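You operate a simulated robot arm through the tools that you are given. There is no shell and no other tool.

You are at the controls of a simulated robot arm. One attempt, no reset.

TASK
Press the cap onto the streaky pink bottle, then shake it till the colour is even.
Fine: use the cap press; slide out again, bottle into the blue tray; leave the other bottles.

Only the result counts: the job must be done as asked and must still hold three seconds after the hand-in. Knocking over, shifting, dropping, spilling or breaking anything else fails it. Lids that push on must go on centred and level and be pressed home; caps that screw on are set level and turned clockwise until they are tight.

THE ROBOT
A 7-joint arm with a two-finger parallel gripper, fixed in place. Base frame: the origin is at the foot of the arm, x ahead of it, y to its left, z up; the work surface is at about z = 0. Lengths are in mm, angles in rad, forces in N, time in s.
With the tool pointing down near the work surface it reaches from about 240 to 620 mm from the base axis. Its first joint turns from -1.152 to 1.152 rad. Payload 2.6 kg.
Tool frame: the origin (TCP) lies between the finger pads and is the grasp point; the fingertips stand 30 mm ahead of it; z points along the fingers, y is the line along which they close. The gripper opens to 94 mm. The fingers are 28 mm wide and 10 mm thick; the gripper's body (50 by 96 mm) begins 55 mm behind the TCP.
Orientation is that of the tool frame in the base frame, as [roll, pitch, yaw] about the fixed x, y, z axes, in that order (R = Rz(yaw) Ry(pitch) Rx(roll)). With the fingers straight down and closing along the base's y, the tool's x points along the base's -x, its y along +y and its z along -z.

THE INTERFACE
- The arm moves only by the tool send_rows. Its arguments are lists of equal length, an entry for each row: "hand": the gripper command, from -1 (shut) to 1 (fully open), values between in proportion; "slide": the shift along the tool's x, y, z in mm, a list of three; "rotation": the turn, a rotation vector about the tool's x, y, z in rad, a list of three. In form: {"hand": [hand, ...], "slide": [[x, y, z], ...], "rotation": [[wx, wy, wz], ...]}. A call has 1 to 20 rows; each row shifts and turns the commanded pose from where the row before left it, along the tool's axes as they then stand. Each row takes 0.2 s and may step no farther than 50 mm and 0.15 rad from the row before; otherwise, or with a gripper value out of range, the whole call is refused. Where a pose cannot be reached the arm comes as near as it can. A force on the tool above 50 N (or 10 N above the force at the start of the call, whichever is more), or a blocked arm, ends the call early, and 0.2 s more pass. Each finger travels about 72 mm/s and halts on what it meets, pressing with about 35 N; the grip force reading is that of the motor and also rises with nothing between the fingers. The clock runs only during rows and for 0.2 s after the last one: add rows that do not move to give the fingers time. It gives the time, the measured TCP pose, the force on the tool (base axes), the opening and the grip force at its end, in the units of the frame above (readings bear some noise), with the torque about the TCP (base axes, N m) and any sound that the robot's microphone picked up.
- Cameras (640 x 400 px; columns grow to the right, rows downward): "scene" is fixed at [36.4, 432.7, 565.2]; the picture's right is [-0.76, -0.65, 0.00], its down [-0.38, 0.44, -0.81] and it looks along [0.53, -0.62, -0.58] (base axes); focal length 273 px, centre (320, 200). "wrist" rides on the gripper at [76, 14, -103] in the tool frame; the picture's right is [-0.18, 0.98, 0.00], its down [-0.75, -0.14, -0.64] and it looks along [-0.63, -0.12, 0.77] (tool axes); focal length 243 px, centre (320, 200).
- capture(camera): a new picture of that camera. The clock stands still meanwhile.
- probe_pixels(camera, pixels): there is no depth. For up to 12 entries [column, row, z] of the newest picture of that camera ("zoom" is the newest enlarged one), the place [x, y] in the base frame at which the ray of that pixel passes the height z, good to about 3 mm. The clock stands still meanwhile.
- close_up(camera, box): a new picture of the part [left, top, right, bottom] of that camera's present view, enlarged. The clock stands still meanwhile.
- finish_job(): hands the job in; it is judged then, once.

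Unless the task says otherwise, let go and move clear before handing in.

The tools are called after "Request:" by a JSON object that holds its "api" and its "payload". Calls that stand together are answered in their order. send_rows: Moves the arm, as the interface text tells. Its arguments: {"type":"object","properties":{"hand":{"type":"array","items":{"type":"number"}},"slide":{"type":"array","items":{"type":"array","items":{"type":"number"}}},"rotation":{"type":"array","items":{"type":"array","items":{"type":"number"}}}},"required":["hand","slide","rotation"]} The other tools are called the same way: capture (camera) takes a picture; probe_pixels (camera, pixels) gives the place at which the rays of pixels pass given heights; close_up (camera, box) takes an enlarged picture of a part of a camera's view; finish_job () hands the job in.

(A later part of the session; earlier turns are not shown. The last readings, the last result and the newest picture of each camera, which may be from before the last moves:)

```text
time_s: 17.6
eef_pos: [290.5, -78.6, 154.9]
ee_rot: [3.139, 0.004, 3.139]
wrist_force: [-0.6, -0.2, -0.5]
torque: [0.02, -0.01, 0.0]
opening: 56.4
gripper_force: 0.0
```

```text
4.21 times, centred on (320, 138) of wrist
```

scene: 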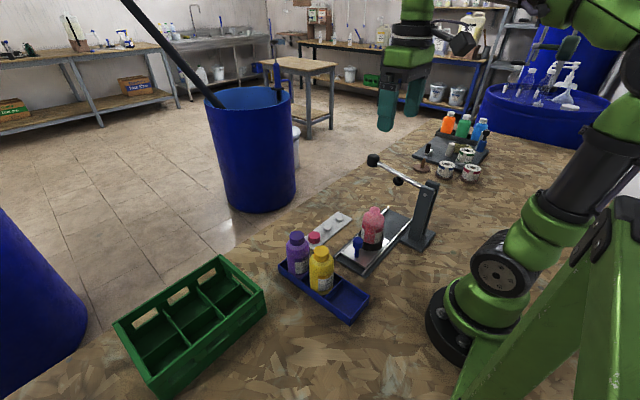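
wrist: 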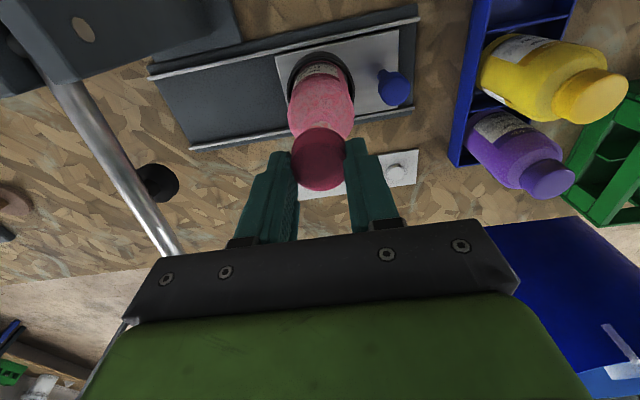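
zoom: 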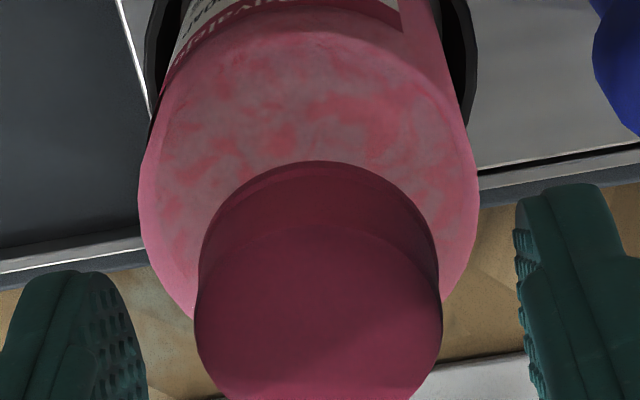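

The cap stays on the neck by itself. I'll rise straight up and inspect its level.

Request:
{"api": "send_rows", "payload": {"hand": [0.4, 0.4, 0.4, 0.4], "slide": [[0, 0, -10], [0, 0, -40], [0, 0, -40], [0, 0, 0]], "rotation": [[0, 0, 0], [0, 0, 0], [0, 0, 0], [0, 0, 0]]}}

Request:
{"api": "close_up", "payload": {"camera": "scene", "box": [350, 190, 400, 250]}}

Request:
{"api": "close_up", "payload": {"camera": "wrist", "box": [260, 40, 380, 140]}}

Request:
{"api": "capture", "payload": {"camera": "wrist"}}

```text
time_s: 18.6
eef_pos: [292.7, -80.2, 248.7]
ee_rot: [3.14, 0.001, 3.141]
wrist_force: [0.4, 0.6, -0.5]
torque: [0.0, 0.03, -0.01]
opening: 65.9
gripper_force: 0.0
```

```text
6.67 times, centred on (375, 220) of scene
```

zoom: 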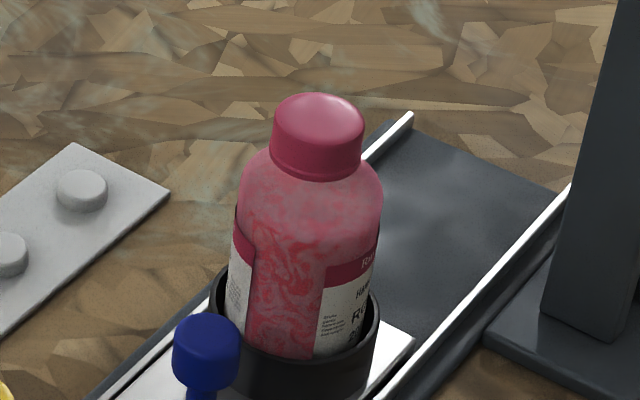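

```text
4.00 times, centred on (320, 90) of wrist
```

zoom: 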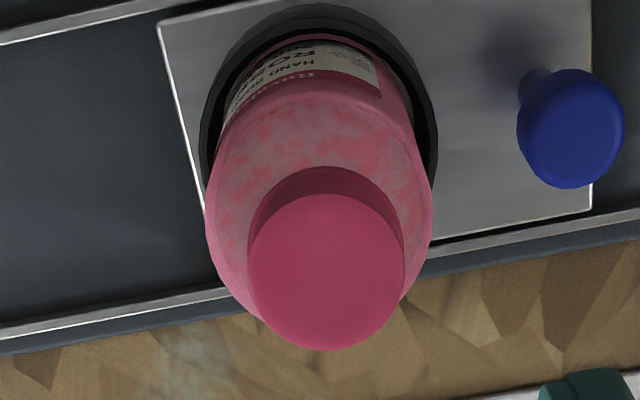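

```text
taken
```

wrist: 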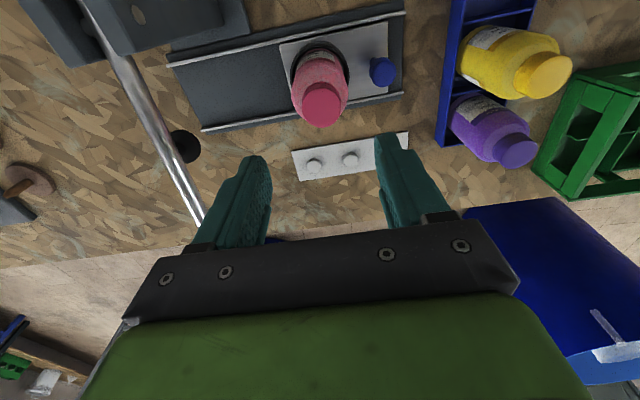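

The cap is seated level and centred on the neck. Next is the handle peg: I'll measure its head from both views by repeated probing.

Request:
{"api": "probe_pixels", "payload": {"camera": "wrist", "pixels": [[383, 74, 70], [383, 74, 70], [383, 74, 70], [383, 74, 75], [383, 74, 75], [383, 74, 75], [322, 108, 140], [322, 108, 140], [322, 108, 140]]}}

Request:
{"api": "close_up", "payload": {"camera": "scene", "box": [335, 220, 385, 265]}}

Request:
{"api": "close_up", "payload": {"camera": "wrist", "box": [340, 30, 420, 110]}}

```text
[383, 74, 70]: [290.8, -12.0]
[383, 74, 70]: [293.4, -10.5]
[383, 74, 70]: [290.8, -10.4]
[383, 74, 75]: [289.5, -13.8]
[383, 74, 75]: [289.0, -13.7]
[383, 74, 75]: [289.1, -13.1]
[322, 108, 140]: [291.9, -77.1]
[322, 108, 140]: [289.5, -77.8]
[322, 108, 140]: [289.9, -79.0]
```

```text
8.89 times, centred on (360, 242) of scene
```

zoom: 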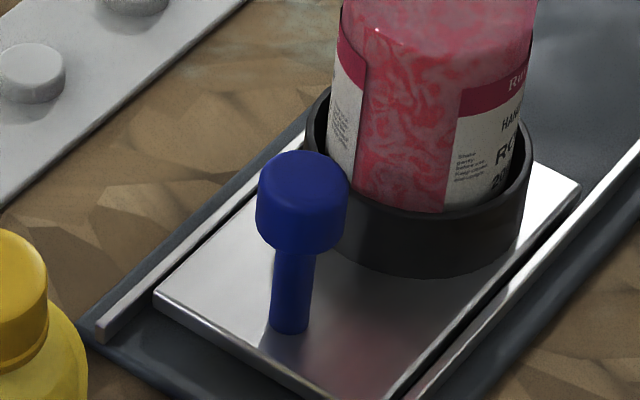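

```text
5.00 times, centred on (380, 70) of wrist
```

zoom: 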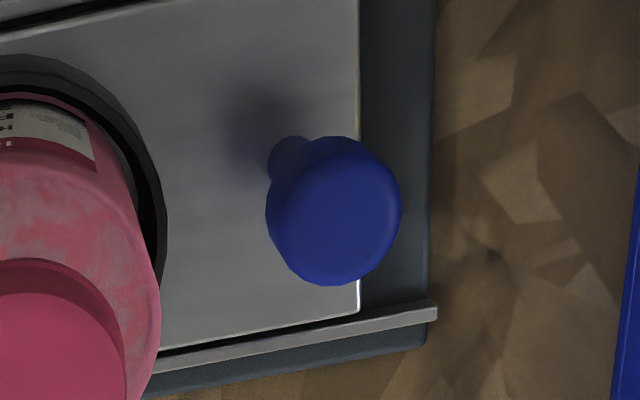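

Peg head is at about [291, −12], 26 mm across, z≈50–72. To grip it without the hand body meeting the bottle, I'll move over it at height and turn the tool 90° (camera toward +y).

Request:
{"api": "send_rows", "payload": {"hand": [0.1, 0.1, 0.1, 0.1, 0.1, 0.1, 0.1, 0.1, 0.1, 0.1, 0.1, 0.1, 0.1, 0.1], "slide": [[0, 34, 0], [0, 34, 0], [0, 0, 0], [0, 0, 0], [0, 0, 0], [0, 0, 0], [0, 0, 0], [0, 0, 0], [0, 0, 0], [0, 0, 0], [0, 0, 0], [0, 0, 0], [0, 0, 0], [0, 0, 0]], "rotation": [[0, 0, 0], [0, 0, 0], [0, 0, 0.1428], [0, 0, 0.1428], [0, 0, 0.1428], [0, 0, 0.1428], [0, 0, 0.1428], [0, 0, 0.1428], [0, 0, 0.1428], [0, 0, 0.1428], [0, 0, 0.1428], [0, 0, 0.1428], [0, 0, 0.1428], [0, 0, 0]]}}

Request:
{"api": "capture", "payload": {"camera": "wrist"}}

Request:
{"api": "capture", "payload": {"camera": "scene"}}

```text
time_s: 21.6
eef_pos: [291.5, -11.1, 245.4]
ee_rot: [3.139, -0.003, 1.569]
wrist_force: [-0.1, -0.3, 0.4]
torque: [0.01, -0.01, 0.0]
opening: 51.7
gripper_force: 0.0
```

```text
taken
```

wrist: 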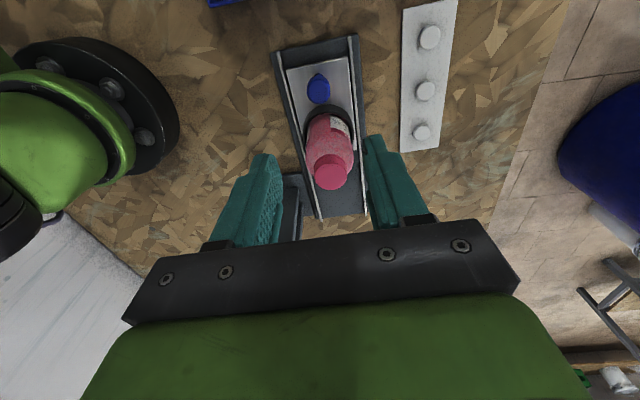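

```text
taken
```

scene: 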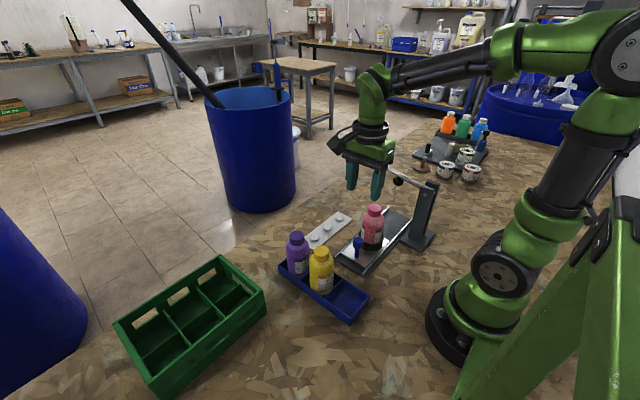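

The peg lines up at column 319 of the wrist picture, under the tool axis. Descending toward it with about 52 mm opening, with a check part way.

Request:
{"api": "send_rows", "payload": {"hand": [0.1, 0.1, 0.1, 0.1, 0.1], "slide": [[0, 0, 40], [0, 0, 40], [0, 0, 40], [0, 0, 20], [0, 0, 0]], "rotation": [[0, 0, 0], [0, 0, 0], [0, 0, 0], [0, 0, 0], [0, 0, 0]]}}

Request:
{"api": "capture", "payload": {"camera": "wrist"}}

Request:
{"api": "close_up", "payload": {"camera": "scene", "box": [290, 140, 450, 290]}}

```text
time_s: 22.8
eef_pos: [292.8, -9.7, 106.4]
ee_rot: [3.141, -0.001, 1.569]
wrist_force: [0.3, -0.6, 0.2]
torque: [0.01, -0.02, -0.03]
opening: 52.0
gripper_force: 0.1
```

```text
taken
```

wrist: 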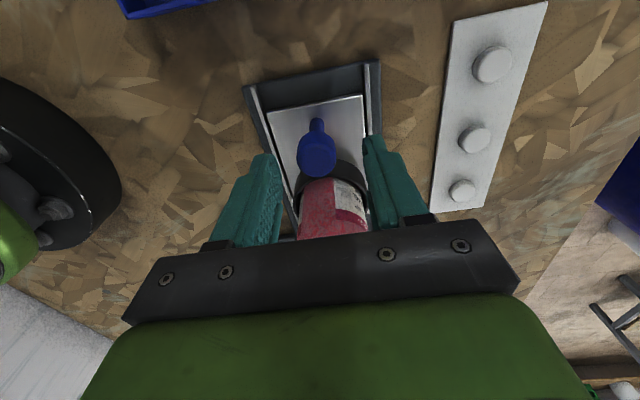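

```text
2.67 times, centred on (370, 215) of scene
```

zoom: 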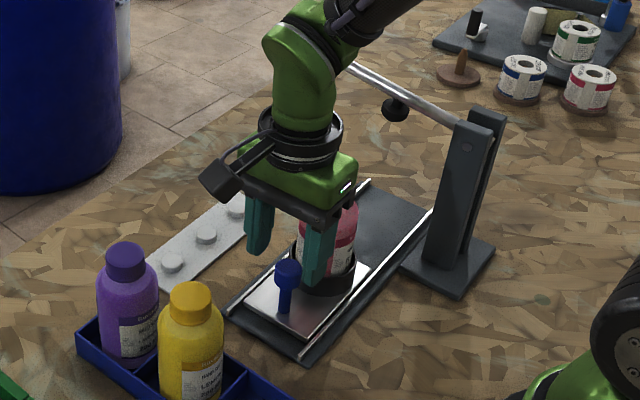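

Request:
{"api": "close_up", "payload": {"camera": "wrist", "box": [260, 100, 380, 190]}}

Request:
{"api": "probe_pixels", "payload": {"camera": "zoom", "pixels": [[302, 250, 72], [302, 250, 72], [302, 250, 72], [302, 250, 68], [302, 250, 68]]}}

```text
4.44 times, centred on (320, 145) of wrist
```

zoom: 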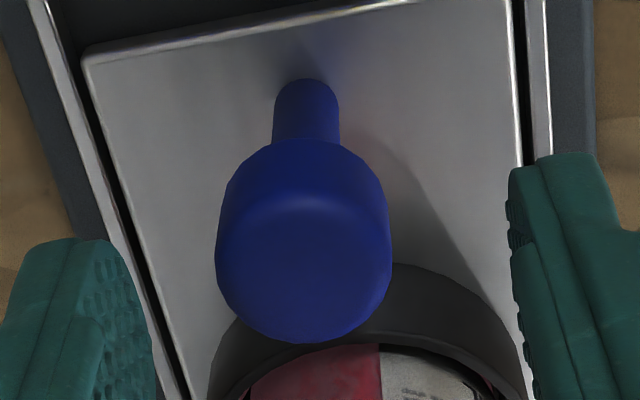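

```text
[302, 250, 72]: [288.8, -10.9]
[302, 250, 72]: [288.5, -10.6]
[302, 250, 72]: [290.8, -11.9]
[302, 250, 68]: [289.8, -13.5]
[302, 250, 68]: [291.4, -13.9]
```

Peg is offset about −2.5 mm in x and −2 mm in y from the tool axis. Correcting, descending to TCP z≈66, then closing on the head.

Request:
{"api": "send_rows", "payload": {"hand": [0.1, 0.1, 0.1, 0.1, 0.1], "slide": [[-2, -2.5, 0], [0, 0, 20], [0, 0, 15], [0, 0, 5], [0, 0, 0]], "rotation": [[0, 0, 0], [0, 0, 0], [0, 0, 0], [0, 0, 0], [0, 0, 0]]}}

Request:
{"api": "close_up", "payload": {"camera": "wrist", "box": [220, 80, 420, 205]}}

Request:
{"api": "close_up", "payload": {"camera": "scene", "box": [310, 170, 430, 280]}}

```text
time_s: 24.0
eef_pos: [289.0, -11.5, 66.0]
ee_rot: [3.14, -0.003, 1.571]
wrist_force: [-0.5, -0.1, -0.1]
torque: [0.01, 0.01, 0.0]
opening: 51.9
gripper_force: 0.1
```

```text
3.20 times, centred on (320, 142) of wrist
```

zoom: 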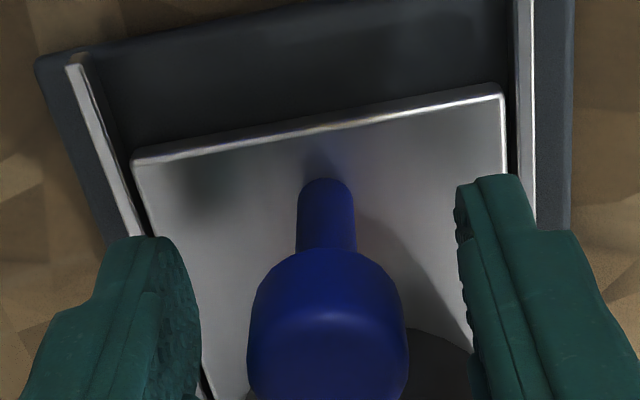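

```text
3.64 times, centred on (370, 225) of scene
```

zoom: 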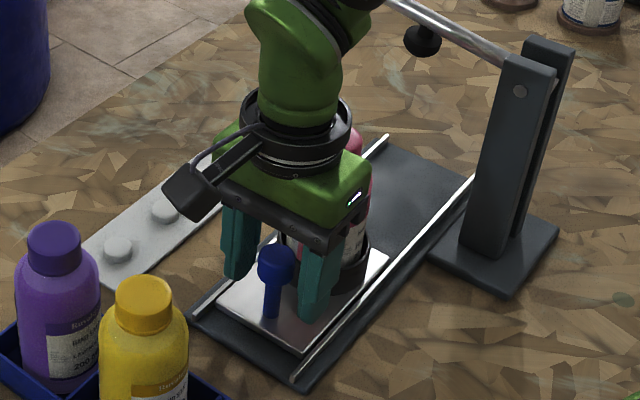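

The peg head (zoom columns 250–408) is centred between the finger pads. Closing on it.

Request:
{"api": "send_rows", "payload": {"hand": [-0.2, -0.5, -1, -1], "slide": [[0, 0, 0], [0, 0, 0], [0, 0, 0], [0, 0, 0]], "rotation": [[0, 0, 0], [0, 0, 0], [0, 0, 0], [0, 0, 0]]}}

Request:
{"api": "close_up", "payload": {"camera": "scene", "box": [310, 170, 430, 280]}}

```text
time_s: 25.0
eef_pos: [289.7, -12.6, 66.8]
ee_rot: [3.139, -0.002, 1.572]
wrist_force: [15.0, 0.2, -5.3]
torque: [-0.04, 0.4, 0.03]
opening: 26.0
gripper_force: 45.1
```

```text
3.64 times, centred on (370, 225) of scene
```

zoom: 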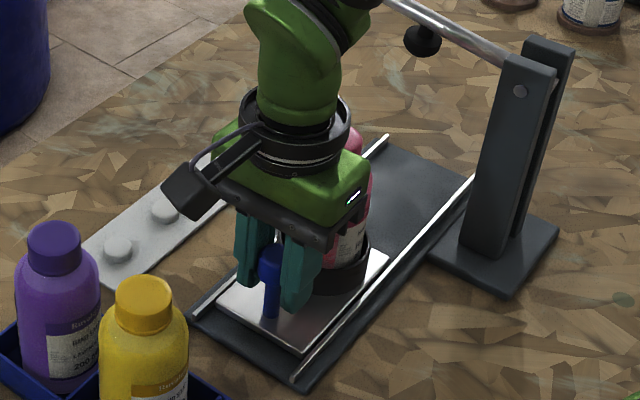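

Gripped; the 15 N in +x says the hand is about a millimetre too far in −x. I'll relieve that and begin sliding the carriage toward the press (−y) gently.

Request:
{"api": "send_rows", "payload": {"hand": [-1, -1, -1, -1], "slide": [[0, 0.8, 0], [-4, 0, 0], [-8, 0, 0], [-8, 0, 0]], "rotation": [[0, 0, 0], [0, 0, 0], [0, 0, 0], [0, 0, 0]]}}

Request:
{"api": "close_up", "payload": {"camera": "scene", "box": [310, 150, 450, 280]}}

```text
time_s: 26.0
eef_pos: [289.0, -33.5, 66.0]
ee_rot: [3.139, -0.003, 1.572]
wrist_force: [17.8, 0.6, -21.3]
torque: [0.17, 0.28, 0.12]
opening: 25.5
gripper_force: 45.4
```

```text
3.08 times, centred on (380, 215) of scene
```

zoom: 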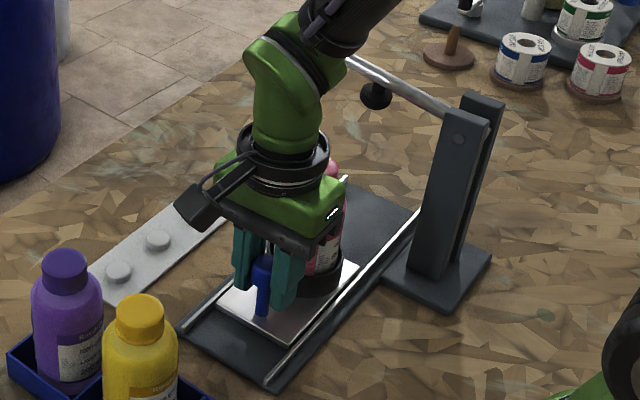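

The carriage slides along, with some strain (17.8 N in x, −21 N in z). I'll relax it by shifting +1.2 mm in x and lowering 1 mm, and read the forces.

Request:
{"api": "send_rows", "payload": {"hand": [-1, -1], "slide": [[0, 1.2, 1.0], [0, 0, 0]], "rotation": [[0, 0, 0], [0, 0, 0]]}}

```text
time_s: 26.6
eef_pos: [290.1, -33.7, 66.3]
ee_rot: [3.141, -0.001, 1.566]
wrist_force: [-8.1, -1.1, 33.4]
torque: [0.02, 0.39, 0.02]
opening: 26.0
gripper_force: 44.7
```

The stiffness is about 50 N/mm in z, so I overcorrected. Backing off 0.6 mm up and 0.35 mm in −x.

Request:
{"api": "send_rows", "payload": {"hand": [-1, -1], "slide": [[0, -0.35, -0.6], [0, 0, 0]], "rotation": [[0, 0, 0], [0, 0, 0]]}}

```text
time_s: 27.2
eef_pos: [290.0, -33.3, 66.1]
ee_rot: [3.14, -0.001, 1.569]
wrist_force: [-10.5, -0.3, 31.7]
torque: [0.26, 0.44, -0.12]
opening: 25.9
gripper_force: 45.2
```

Force didn't follow; I'll release and re-grip here to clear the strain.

Request:
{"api": "send_rows", "payload": {"hand": [-0.3, -0.3, -1, -1], "slide": [[0, 0, 0], [0, 0, 0], [0, 0, 0], [0, 0, 0]], "rotation": [[0, 0, 0], [0, 0, 0], [0, 0, 0], [0, 0, 0]]}}

```text
time_s: 28.2
eef_pos: [289.5, -33.3, 65.7]
ee_rot: [-3.14, -0.003, 1.571]
wrist_force: [1.5, 0.7, -10.4]
torque: [-0.11, 0.34, 0.09]
opening: 25.6
gripper_force: 44.8
```

Forces are small again. Continuing the slide 40 mm.

Request:
{"api": "send_rows", "payload": {"hand": [-1, -1, -1, -1, -1, -1], "slide": [[-5, 0, 0], [-8, 0, 0], [-8, 0, 0], [-8, 0, 0], [-8, 0, 0], [-3, 0, 0]], "rotation": [[0, 0, 0], [0, 0, 0], [0, 0, 0], [0, 0, 0], [0, 0, 0], [0, 0, 0]]}}

Request:
{"api": "close_up", "payload": {"camera": "scene", "box": [330, 140, 450, 270]}}

Request:
{"api": "capture", "payload": {"camera": "wrist"}}

```text
time_s: 29.6
eef_pos: [289.6, -72.8, 64.7]
ee_rot: [-3.141, -0.004, 1.568]
wrist_force: [-26.0, -0.1, 33.0]
torque: [-0.17, -0.12, 0.09]
opening: 25.5
gripper_force: 44.9
```

```text
3.08 times, centred on (390, 205) of scene
```

zoom: 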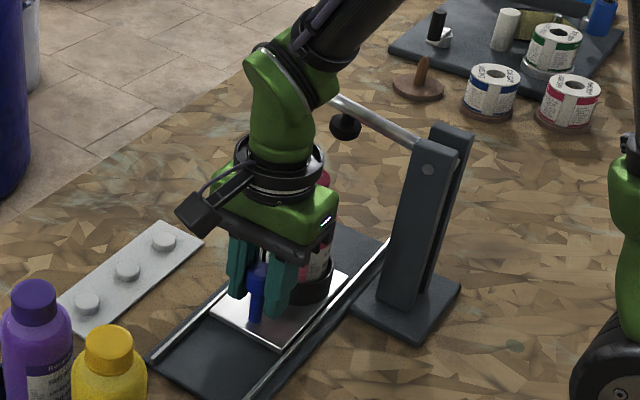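

```text
taken
```

wrist: 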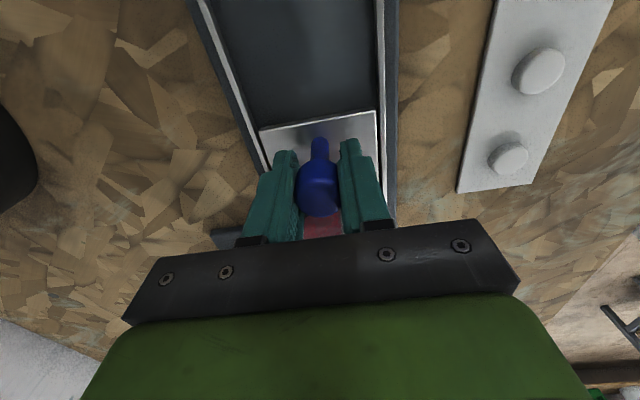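

Slid another 40 mm, now y≈−73. I'll re-grip to clear the strain, then slide on.

Request:
{"api": "send_rows", "payload": {"hand": [-0.3, -0.3, -1, -1, -1, -1, -1, -1], "slide": [[0, 0, 0], [0, 0, 0], [0, 0, 0], [0, 0, 0], [-5, 0, 0], [-8, 0, 0], [-8, 0, 0], [-4, 0, 0]], "rotation": [[0, 0, 0], [0, 0, 0], [0, 0, 0], [0, 0, 0], [0, 0, 0], [0, 0, 0], [0, 0, 0], [0, 0, 0]]}}

Request:
{"api": "close_up", "payload": {"camera": "scene", "box": [330, 140, 450, 270]}}

```text
time_s: 31.4
eef_pos: [289.5, -99.1, 64.2]
ee_rot: [-3.138, -0.001, 1.571]
wrist_force: [-10.2, 0.2, -23.3]
torque: [-0.8, -0.38, 0.19]
opening: 25.7
gripper_force: 45.1
```

```text
3.08 times, centred on (390, 205) of scene
```

zoom: 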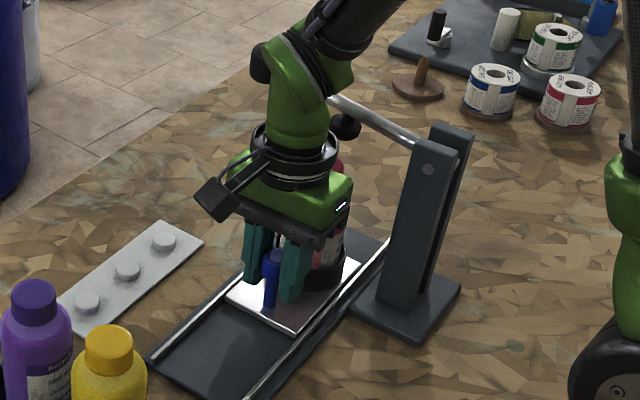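

Carriage is about 87 mm in, with roughly 20 mm to go. I'll re-grip and continue in small steps, watching for the end stop.

Request:
{"api": "send_rows", "payload": {"hand": [-0.3, -0.3, -1, -1, -1, -1], "slide": [[0, 0, 0], [0, 0, 0], [0, 0, 0], [0, 0, 0], [-5, 0, 0], [-5, 0, 0]], "rotation": [[0, 0, 0], [0, 0, 0], [0, 0, 0], [0, 0, 0], [0, 0, 0], [0, 0, 0]]}}

Request:
{"api": "close_up", "payload": {"camera": "scene", "box": [350, 140, 450, 250]}}

Request:
{"api": "capture", "payload": {"camera": "wrist"}}

```text
time_s: 32.8
eef_pos: [289.2, -106.8, 65.8]
ee_rot: [3.142, -0.005, 1.568]
wrist_force: [-22.6, 0.7, 14.8]
torque: [0.63, -0.31, -0.02]
opening: 26.1
gripper_force: 44.6
```

```text
3.64 times, centred on (400, 195) of scene
```

zoom: 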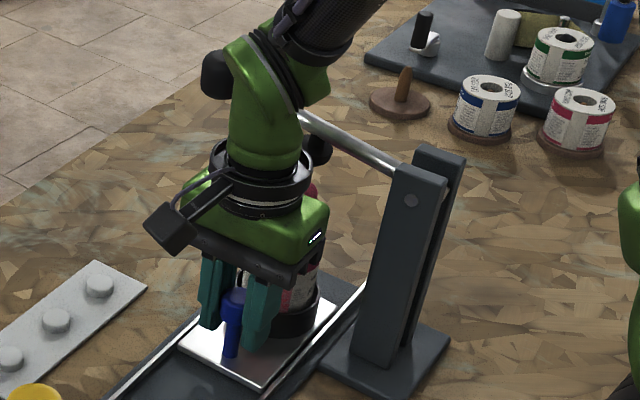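

```text
taken
```

wrist: 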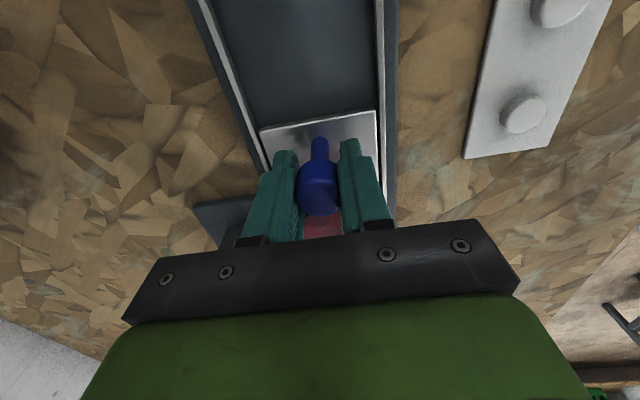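

Still clear of the lever and no end-stop force yet. Another 10 mm in small steps.

Request:
{"api": "send_rows", "payload": {"hand": [-0.3, -0.3, -1, -1, -4.0, -1], "slide": [[0, 0, 0], [0, 0, 0], [0, 0, 0], [0, 0, 0], [-4, 0, 0], [-4, 0, 0]], "rotation": [[0, 0, 0], [0, 0, 0], [0, 0, 0], [0, 0, 0], [0, 0, 0], [0, 0, 0]]}}

```text
refused: -4.0 is not a number from -1 to 1
```

That call was refused because I mistyped a gripper value; nothing moved. Resending with the right values.

Request:
{"api": "send_rows", "payload": {"hand": [-0.3, -0.3, -1, -1, -1, -1], "slide": [[0, 0, 0], [0, 0, 0], [0, 0, 0], [0, 0, 0], [-4, 0, 0], [-4, 0, 0]], "rotation": [[0, 0, 0], [0, 0, 0], [0, 0, 0], [0, 0, 0], [0, 0, 0], [0, 0, 0]]}}

Request:
{"api": "close_up", "payload": {"camera": "scene", "box": [350, 140, 450, 250]}}

```text
time_s: 34.2
eef_pos: [289.4, -115.7, 65.2]
ee_rot: [3.14, 0.0, 1.568]
wrist_force: [-10.6, 1.3, -11.0]
torque: [-0.46, -0.47, -0.25]
opening: 25.6
gripper_force: 44.8
```

```text
3.64 times, centred on (400, 195) of scene
```

zoom: 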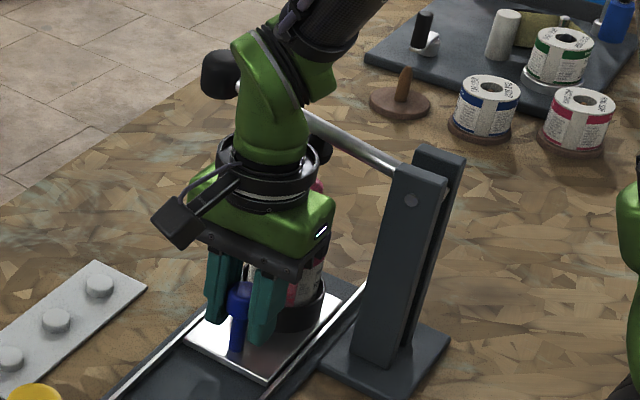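

No stop yet at y=−115.7. Moving 3 mm at a time now.

Request:
{"api": "send_rows", "payload": {"hand": [-0.3, -0.3, -1, -1, -1, -1], "slide": [[0, 0, 0], [0, 0, 0], [0, 0, 0], [0, 0, 0], [-3, 0, 0], [-3, 0, 0]], "rotation": [[0, 0, 0], [0, 0, 0], [0, 0, 0], [0, 0, 0], [0, 0, 0], [0, 0, 0]]}}

Request:
{"api": "close_up", "payload": {"camera": "scene", "box": [350, 140, 450, 250]}}

```text
time_s: 35.6
eef_pos: [290.2, -123.5, 66.6]
ee_rot: [3.14, -0.002, 1.567]
wrist_force: [-20.5, -1.3, 25.4]
torque: [0.6, 0.5, 0.19]
opening: 25.7
gripper_force: 44.9
```

```text
3.64 times, centred on (400, 195) of scene
```

zoom: 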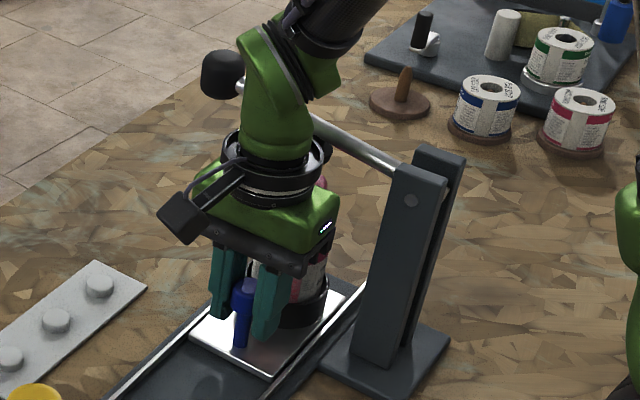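

The carriage has moved about 109 mm and the bottle should be near the plunger plane. I'll let go, rise, turn back to the normal orientation and look down along the lever to check y alignment.

Request:
{"api": "send_rows", "payload": {"hand": [0, 0.1, 0.1, 0.1, 0.1, 0.1, 0.1, 0.1], "slide": [[0, 0, 0], [0, 0, 0], [0, 0, -20], [0, 0, -40], [0, 0, -40], [0, 0, -40], [0, 0, -40], [0, 0, -40]], "rotation": [[0, 0, 0], [0, 0, 0], [0, 0, 0], [0, 0, 0], [0, 0, 0], [0, 0, 0], [0, 0, 0], [0, 0, 0]]}}

Request:
{"api": "close_up", "payload": {"camera": "scene", "box": [340, 130, 460, 270]}}

Request:
{"api": "capture", "payload": {"camera": "wrist"}}

```text
time_s: 37.4
eef_pos: [291.0, -120.1, 286.8]
ee_rot: [3.14, -0.003, 1.57]
wrist_force: [-0.2, -0.7, -0.3]
torque: [0.02, -0.01, 0.0]
opening: 51.6
gripper_force: 0.1
```

```text
2.86 times, centred on (400, 200) of scene
```

zoom: 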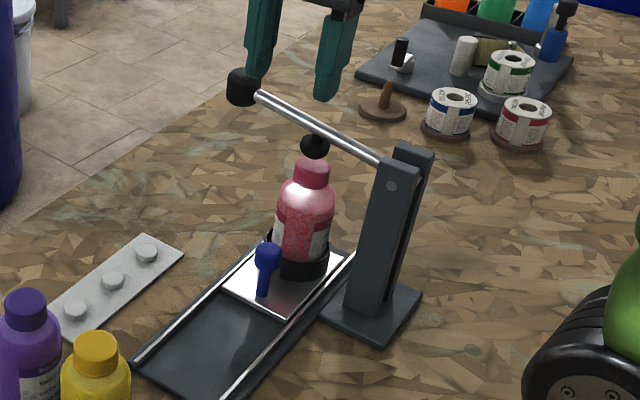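

```text
taken
```

wrist: 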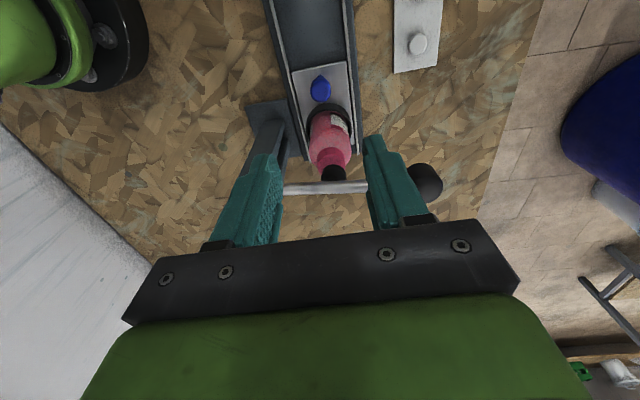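

The ball hangs right above the cap in the scene view (zoom 315,146 over 313,160). Turning back to the default orientation and moving over the press to verify y alignment.

Request:
{"api": "send_rows", "payload": {"hand": [-1, -1, -1, -1, -1, -1, -1, -1, -1, -1, -1, -1, -1, -1, -1], "slide": [[0, 0, -10], [0, 0, -10], [0, 0, 0], [0, 0, 0], [0, 0, 0], [0, 0, 0], [0, 0, 0], [0, 0, 0], [0, 0, 0], [0, 0, 0], [0, 0, 0], [13, -22, 0], [13, -22, 0], [14, -22, 0], [0, 0, 0]], "rotation": [[0, 0, -0.1428], [0, 0, -0.1428], [0, 0, -0.1428], [0, 0, -0.1428], [0, 0, -0.1428], [0, 0, -0.1428], [0, 0, -0.1428], [0, 0, -0.1428], [0, 0, -0.1428], [0, 0, -0.1428], [0, 0, -0.1428], [0, 0, 0], [0, 0, 0], [0, 0, 0], [0, 0, 0]]}}

Request:
{"api": "capture", "payload": {"camera": "wrist"}}

Request:
{"api": "capture", "payload": {"camera": "scene"}}

```text
time_s: 40.6
eef_pos: [249.9, -188.9, 306.5]
ee_rot: [3.14, 0.001, 3.139]
wrist_force: [0.4, -0.8, -0.2]
torque: [-0.03, 0.01, 0.01]
opening: 0.0
gripper_force: 33.4
```

```text
taken
```

wrist: 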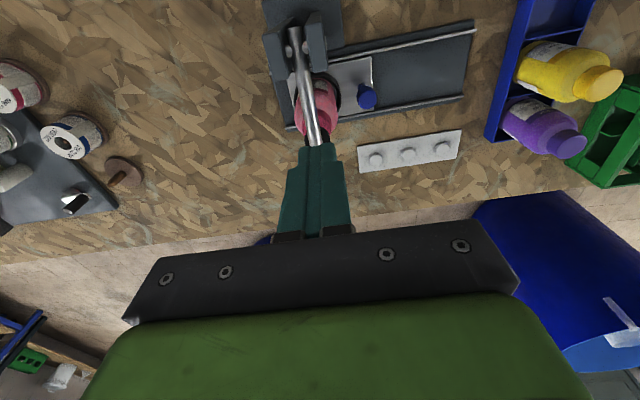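

```text
taken
```

scene: 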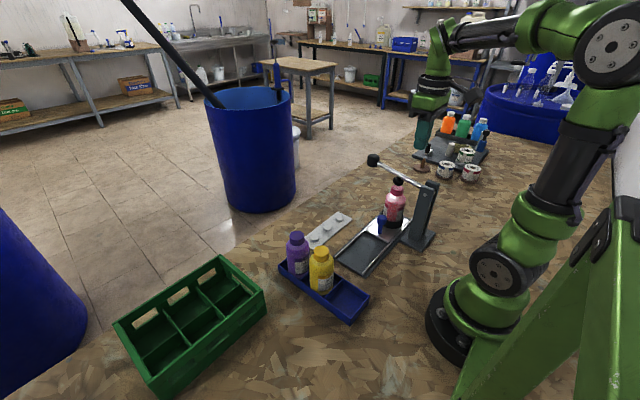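

Request:
{"api": "close_up", "payload": {"camera": "wrist", "box": [260, 20, 400, 150]}}

Request:
{"api": "close_up", "payload": {"camera": "scene", "box": [360, 145, 440, 235]}}

```text
3.08 times, centred on (330, 85) of wrist
```

zoom: 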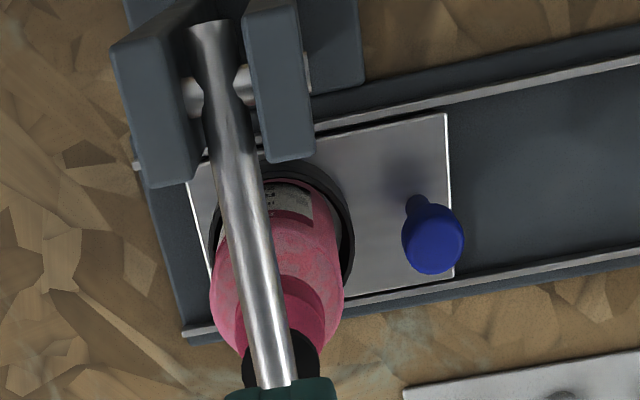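

```text
4.44 times, centred on (400, 190) of scene
```

zoom: 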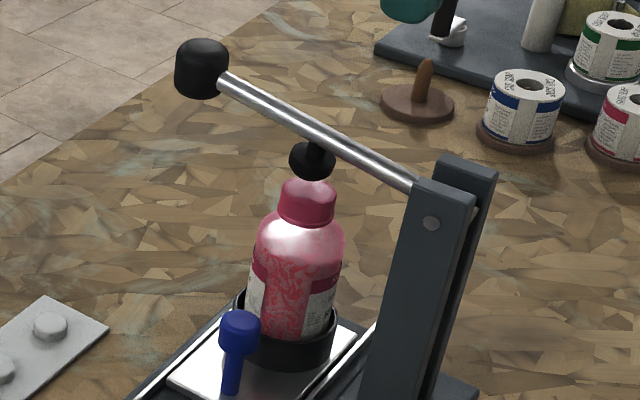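

Request:
{"api": "close_up", "payload": {"camera": "wrist", "box": [285, 70, 355, 150]}}

Request:
{"api": "close_up", "payload": {"camera": "scene", "box": [375, 165, 415, 225]}}

```text
5.00 times, centred on (320, 110) of wrist
```

zoom: 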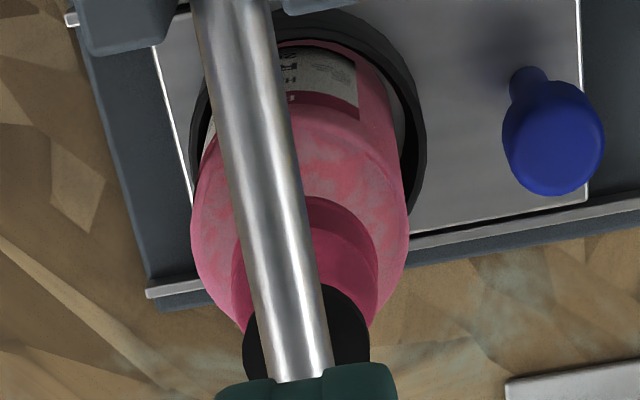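

```text
6.67 times, centred on (395, 195) of scene
```

zoom: 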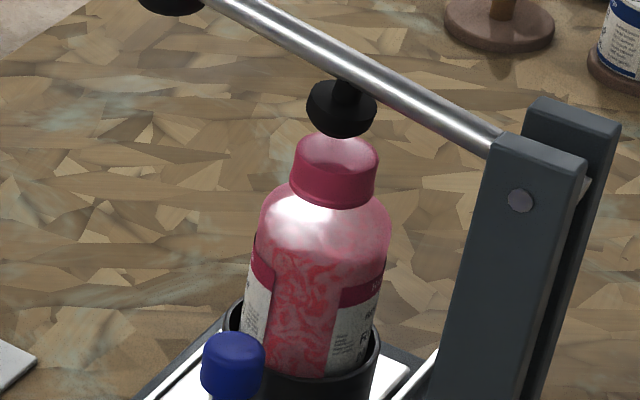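

The ball and cap agree within about 1 mm in y (ball centre zoom column 306.5 vs cap 304.5 after perspective), so the carriage is in place. The knob is at about [371, −187, 208]; I'll move above it with closed fingers.

Request:
{"api": "send_rows", "payload": {"hand": [-1, -1, -1, -1, -1], "slide": [[-40, 0, 0], [-40, 0, 0], [-40, 0, 0], [-2, 1, 20], [0, 0, 0]], "rotation": [[0, 0, 0], [0, 0, 0], [0, 0, 0], [0, 0, 0], [0, 0, 0]]}}

Request:
{"api": "capture", "payload": {"camera": "wrist"}}

Request:
{"api": "close_up", "payload": {"camera": "wrist", "box": [240, 60, 400, 180]}}

Request:
{"api": "close_up", "payload": {"camera": "scene", "box": [330, 100, 440, 200]}}

```text
time_s: 41.8
eef_pos: [371.7, -187.5, 283.9]
ee_rot: [3.141, 0.003, 3.14]
wrist_force: [0.2, -0.7, 0.7]
torque: [-0.02, 0.01, -0.03]
opening: 0.0
gripper_force: 33.0
```

```text
taken
```

wrist: 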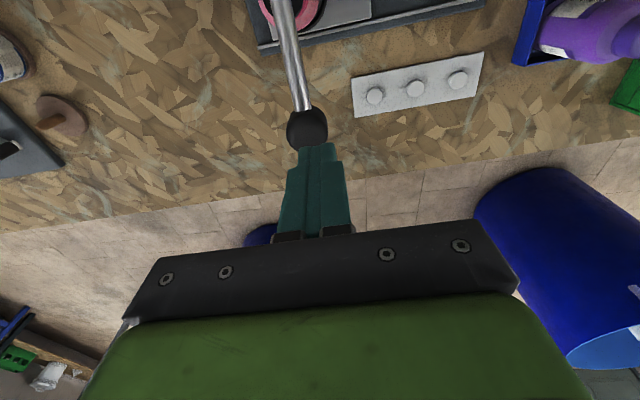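

```text
3.33 times, centred on (320, 120) of wrist
```

zoom: 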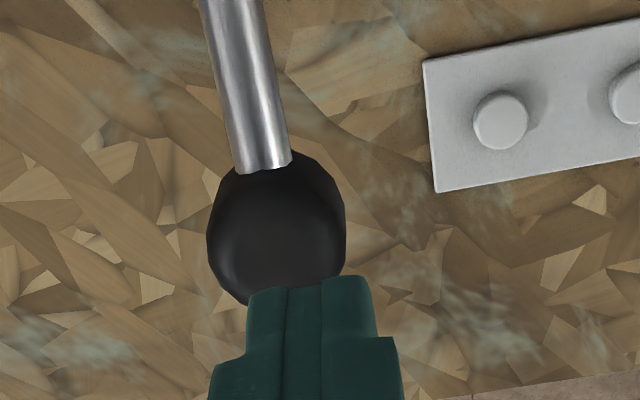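

```text
4.00 times, centred on (385, 150) of scene
```

zoom: 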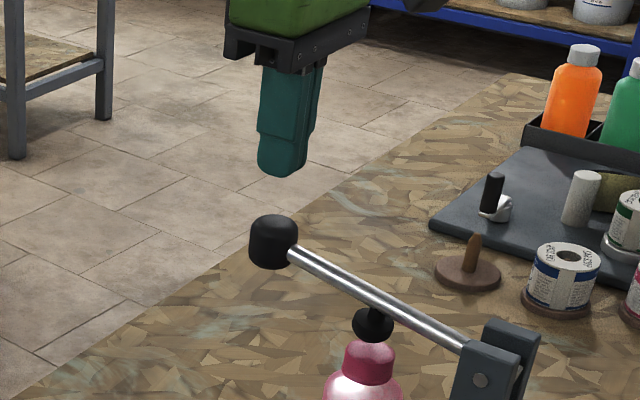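

Request:
{"api": "probe_pixels", "payload": {"camera": "wrist", "pixels": [[307, 128, 200], [307, 128, 200], [307, 128, 200], [307, 128, 210], [307, 128, 210], [307, 128, 210], [415, 88, 12], [375, 95, 12]]}}

Request:
{"api": "probe_pixels", "payload": {"camera": "scene", "pixels": [[373.4, 160.4, 200], [373.4, 160.4, 200], [373.4, 160.4, 210], [373.4, 160.4, 210], [373.4, 160.4, 220], [395, 190, 135], [395, 190, 145]]}}

```text
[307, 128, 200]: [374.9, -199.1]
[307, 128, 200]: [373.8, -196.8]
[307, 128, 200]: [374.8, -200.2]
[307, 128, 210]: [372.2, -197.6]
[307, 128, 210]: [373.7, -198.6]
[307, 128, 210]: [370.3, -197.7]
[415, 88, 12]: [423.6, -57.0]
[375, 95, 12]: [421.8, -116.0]
```

```text
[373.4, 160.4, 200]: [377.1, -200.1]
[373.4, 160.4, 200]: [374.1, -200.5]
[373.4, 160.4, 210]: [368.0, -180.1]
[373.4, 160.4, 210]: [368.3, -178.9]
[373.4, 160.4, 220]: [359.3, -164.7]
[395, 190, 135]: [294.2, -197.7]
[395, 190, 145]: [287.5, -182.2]
```

The knob is at about [375, −199, 201] by both cameras. I want to double-check the carriage's y against the ball, so I'll probe the blue peg and cap in the scene picture too.

Request:
{"api": "close_up", "payload": {"camera": "scene", "box": [365, 160, 425, 230]}}

```text
5.71 times, centred on (395, 195) of scene
```

zoom: 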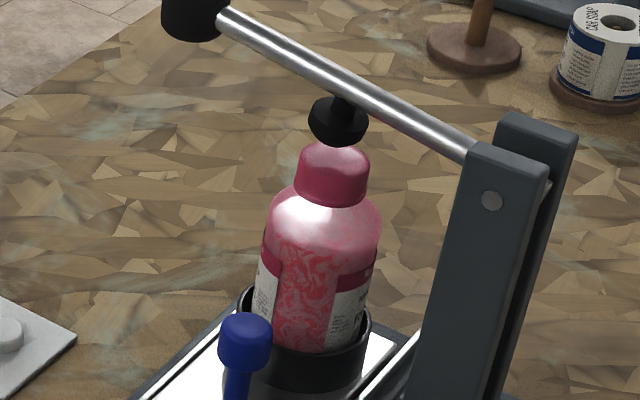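

Request:
{"api": "probe_pixels", "payload": {"camera": "zoom", "pixels": [[246, 325, 72], [246, 325, 72], [246, 325, 72], [246, 325, 72], [334, 158, 145], [334, 158, 145], [334, 158, 145], [338, 122, 165], [338, 122, 165], [338, 122, 165]]}}

```text
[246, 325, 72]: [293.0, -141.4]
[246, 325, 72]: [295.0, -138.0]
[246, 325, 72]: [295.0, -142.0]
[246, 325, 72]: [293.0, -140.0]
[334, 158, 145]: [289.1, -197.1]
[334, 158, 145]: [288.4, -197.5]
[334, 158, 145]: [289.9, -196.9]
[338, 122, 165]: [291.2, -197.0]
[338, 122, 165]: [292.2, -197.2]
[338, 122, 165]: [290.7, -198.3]
```

Both cameras now put cap and ball at y≈−197 to −199, so the bottle is under the plunger. I'll centre over the knob at [375, −199] and come down to just above it.

Request:
{"api": "send_rows", "payload": {"hand": [-1, -1, -1, -1], "slide": [[-3, -11, 0], [0, 0, 20], [0, 0, 8], [0, 0, 0]], "rotation": [[0, 0, 0], [0, 0, 0], [0, 0, 0], [0, 0, 0]]}}

Request:
{"api": "close_up", "payload": {"camera": "wrist", "box": [240, 60, 400, 180]}}

Request:
{"api": "close_up", "payload": {"camera": "scene", "box": [350, 110, 430, 210]}}

```text
time_s: 42.8
eef_pos: [376.1, -199.2, 258.1]
ee_rot: [3.141, 0.003, 3.14]
wrist_force: [0.1, 0.2, 0.0]
torque: [0.0, 0.0, 0.0]
opening: 0.3
gripper_force: 32.2
```

```text
3.33 times, centred on (320, 120) of wrist
```

zoom: 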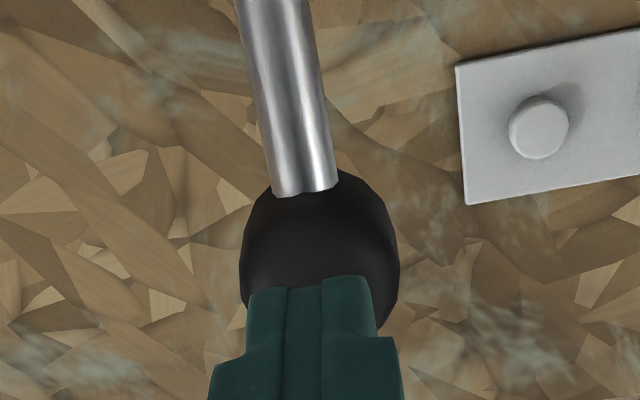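

```text
4.00 times, centred on (390, 160) of scene
```

zoom: 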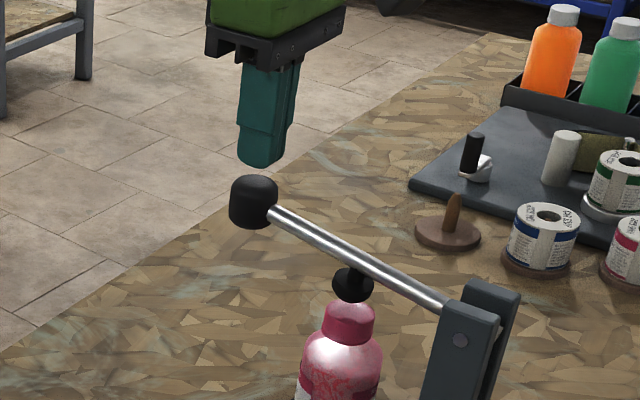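

The knob (zoom columns 240–400) is centred under the fingertips. Pressing down in 4 mm steps with a slight forward drift to follow the arc.

Request:
{"api": "send_rows", "payload": {"hand": [-1, -1, -1, -1, -1, -1], "slide": [[0, 0, 5], [0, 0, 4], [0, 0, 4], [-0.3, 0, 4], [-0.3, 0, 4], [0, 0, 0]], "rotation": [[0, 0, 0], [0, 0, 0], [0, 0, 0], [0, 0, 0], [0, 0, 0], [0, 0, 0]]}}

Request:
{"api": "close_up", "payload": {"camera": "scene", "box": [350, 110, 430, 210]}}

```text
time_s: 44.2
eef_pos: [375.5, -199.0, 236.8]
ee_rot: [3.141, 0.003, -3.141]
wrist_force: [0.1, 0.5, 1.0]
torque: [0.02, -0.04, 0.02]
opening: 0.1
gripper_force: 32.9
```

```text
4.00 times, centred on (390, 160) of scene
```

zoom: 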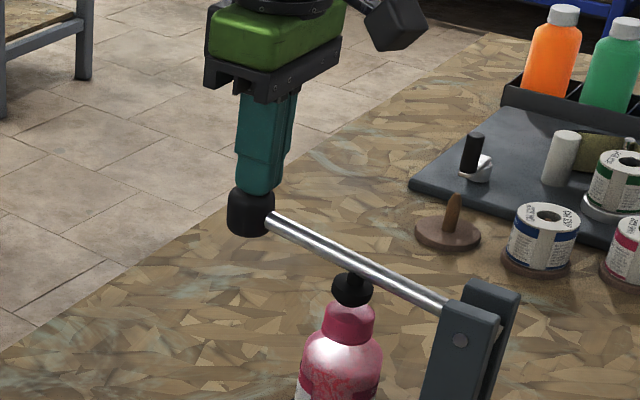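

The lever goes down with about 1 N. Continuing until the plunger meets the cap.

Request:
{"api": "send_rows", "payload": {"hand": [-1, -1, -1, -1, -1, -1], "slide": [[-0.5, 0, 3], [-0.5, 0, 3], [-0.5, 0, 3], [-0.4, 0, 3], [-0.4, 0, 3], [0, 0, 0]], "rotation": [[0, 0, 0], [0, 0, 0], [0, 0, 0], [0, 0, 0], [0, 0, 0], [0, 0, 0]]}}

Request:
{"api": "close_up", "payload": {"camera": "scene", "box": [350, 130, 430, 230]}}

```text
time_s: 45.6
eef_pos: [377.1, -197.8, 220.3]
ee_rot: [3.141, 0.002, 3.139]
wrist_force: [0.5, -0.1, 1.4]
torque: [-0.02, -0.04, -0.01]
opening: 0.0
gripper_force: 33.2
```

```text
4.00 times, centred on (390, 180) of scene
```

zoom: 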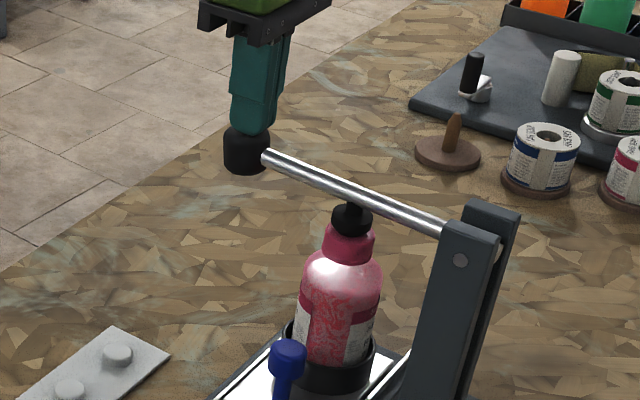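

The ball is almost on the cap. Now 2 mm steps to press it home, watching force and sound.

Request:
{"api": "send_rows", "payload": {"hand": [-1, -1, -1, -1, -1, -1], "slide": [[-0.2, 0, 2], [-0.2, 0, 2], [-0.2, 0, 2], [-0.2, 0, 2], [-0.1, 0, 2], [0, 0, 0]], "rotation": [[0, 0, 0], [0, 0, 0], [0, 0, 0], [0, 0, 0], [0, 0, 0], [0, 0, 0]]}}

Request:
{"api": "close_up", "payload": {"camera": "scene", "box": [350, 130, 430, 230]}}

```text
time_s: 47.0
eef_pos: [378.6, -198.0, 212.3]
ee_rot: [3.141, 0.004, 3.139]
wrist_force: [-4.7, -0.8, 12.4]
torque: [-0.08, 0.09, -0.06]
opening: 0.0
gripper_force: 33.1
heard: snap
```

```text
4.00 times, centred on (390, 180) of scene
```

zoom: 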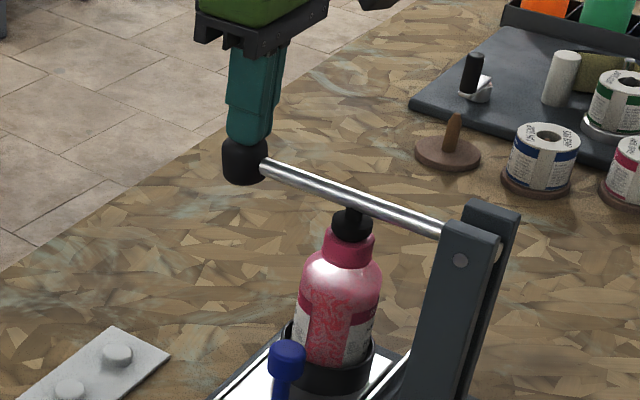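

A snap was heard and the force rose to 12 N: the cap has clicked on. I'll press a little more to be sure it is fully home.

Request:
{"api": "send_rows", "payload": {"hand": [-1, -1, -1], "slide": [[0, 0, 1], [0, 0, 1], [0, 0, 0]], "rotation": [[0, 0, 0], [0, 0, 0], [0, 0, 0]]}}

Request:
{"api": "close_up", "payload": {"camera": "scene", "box": [365, 165, 425, 230]}}

```text
time_s: 47.8
eef_pos: [379.3, -198.4, 210.6]
ee_rot: [3.14, 0.006, -3.141]
wrist_force: [-1.7, 1.3, 18.1]
torque: [-0.01, 0.07, -0.09]
opening: 0.1
gripper_force: 32.9
```

```text
6.15 times, centred on (395, 198) of scene
```

zoom: 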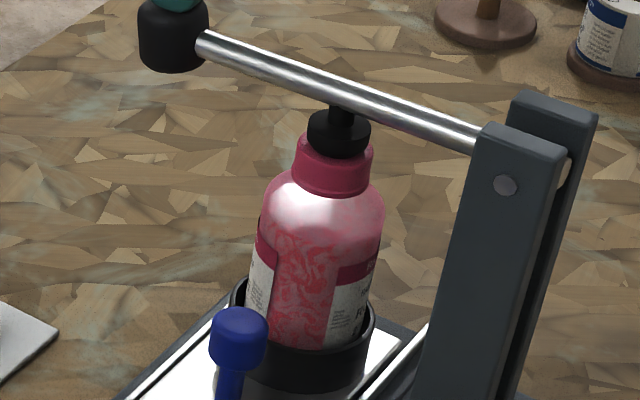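

It holds at 18 N with no further give. Raising the hand and seeing whether the lever comes up by itself.

Request:
{"api": "send_rows", "payload": {"hand": [-1, -1, -1, -1, -1, -1, -1, -1], "slide": [[0.5, 0, -6], [0.5, 0, -8], [0.5, 0, -8], [0.5, 0, -8], [0.5, 0, -10], [0.5, 0, -15], [0, 0, -20], [0, 0, 0]], "rotation": [[0, 0, 0], [0, 0, 0], [0, 0, 0], [0, 0, 0], [0, 0, 0], [0, 0, 0], [0, 0, 0], [0, 0, 0]]}}

Request:
{"api": "close_up", "payload": {"camera": "scene", "box": [345, 120, 445, 240]}}

Request:
{"api": "close_up", "payload": {"camera": "scene", "box": [370, 165, 420, 230]}}

```text
time_s: 49.6
eef_pos: [375.1, -199.2, 284.0]
ee_rot: [3.138, 0.001, 3.141]
wrist_force: [-0.4, 0.1, 0.2]
torque: [-0.01, -0.02, 0.02]
opening: 0.3
gripper_force: 33.4
```

```text
3.33 times, centred on (395, 180) of scene
```

zoom: 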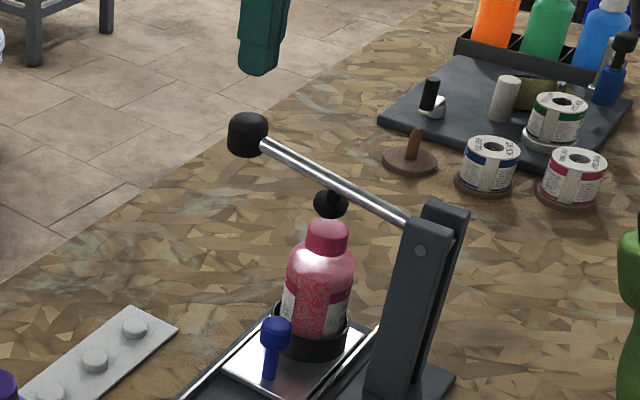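

```text
6.15 times, centred on (395, 198) of scene
```

zoom: 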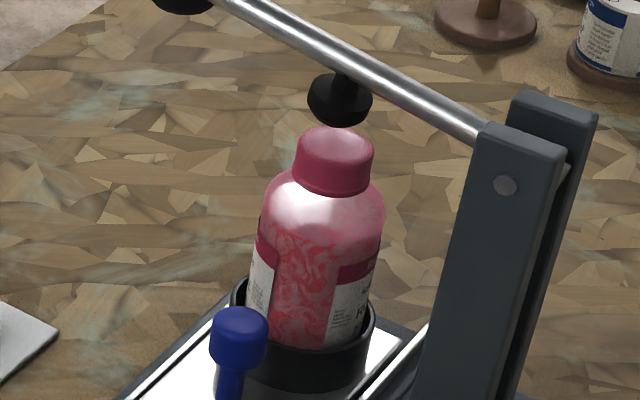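

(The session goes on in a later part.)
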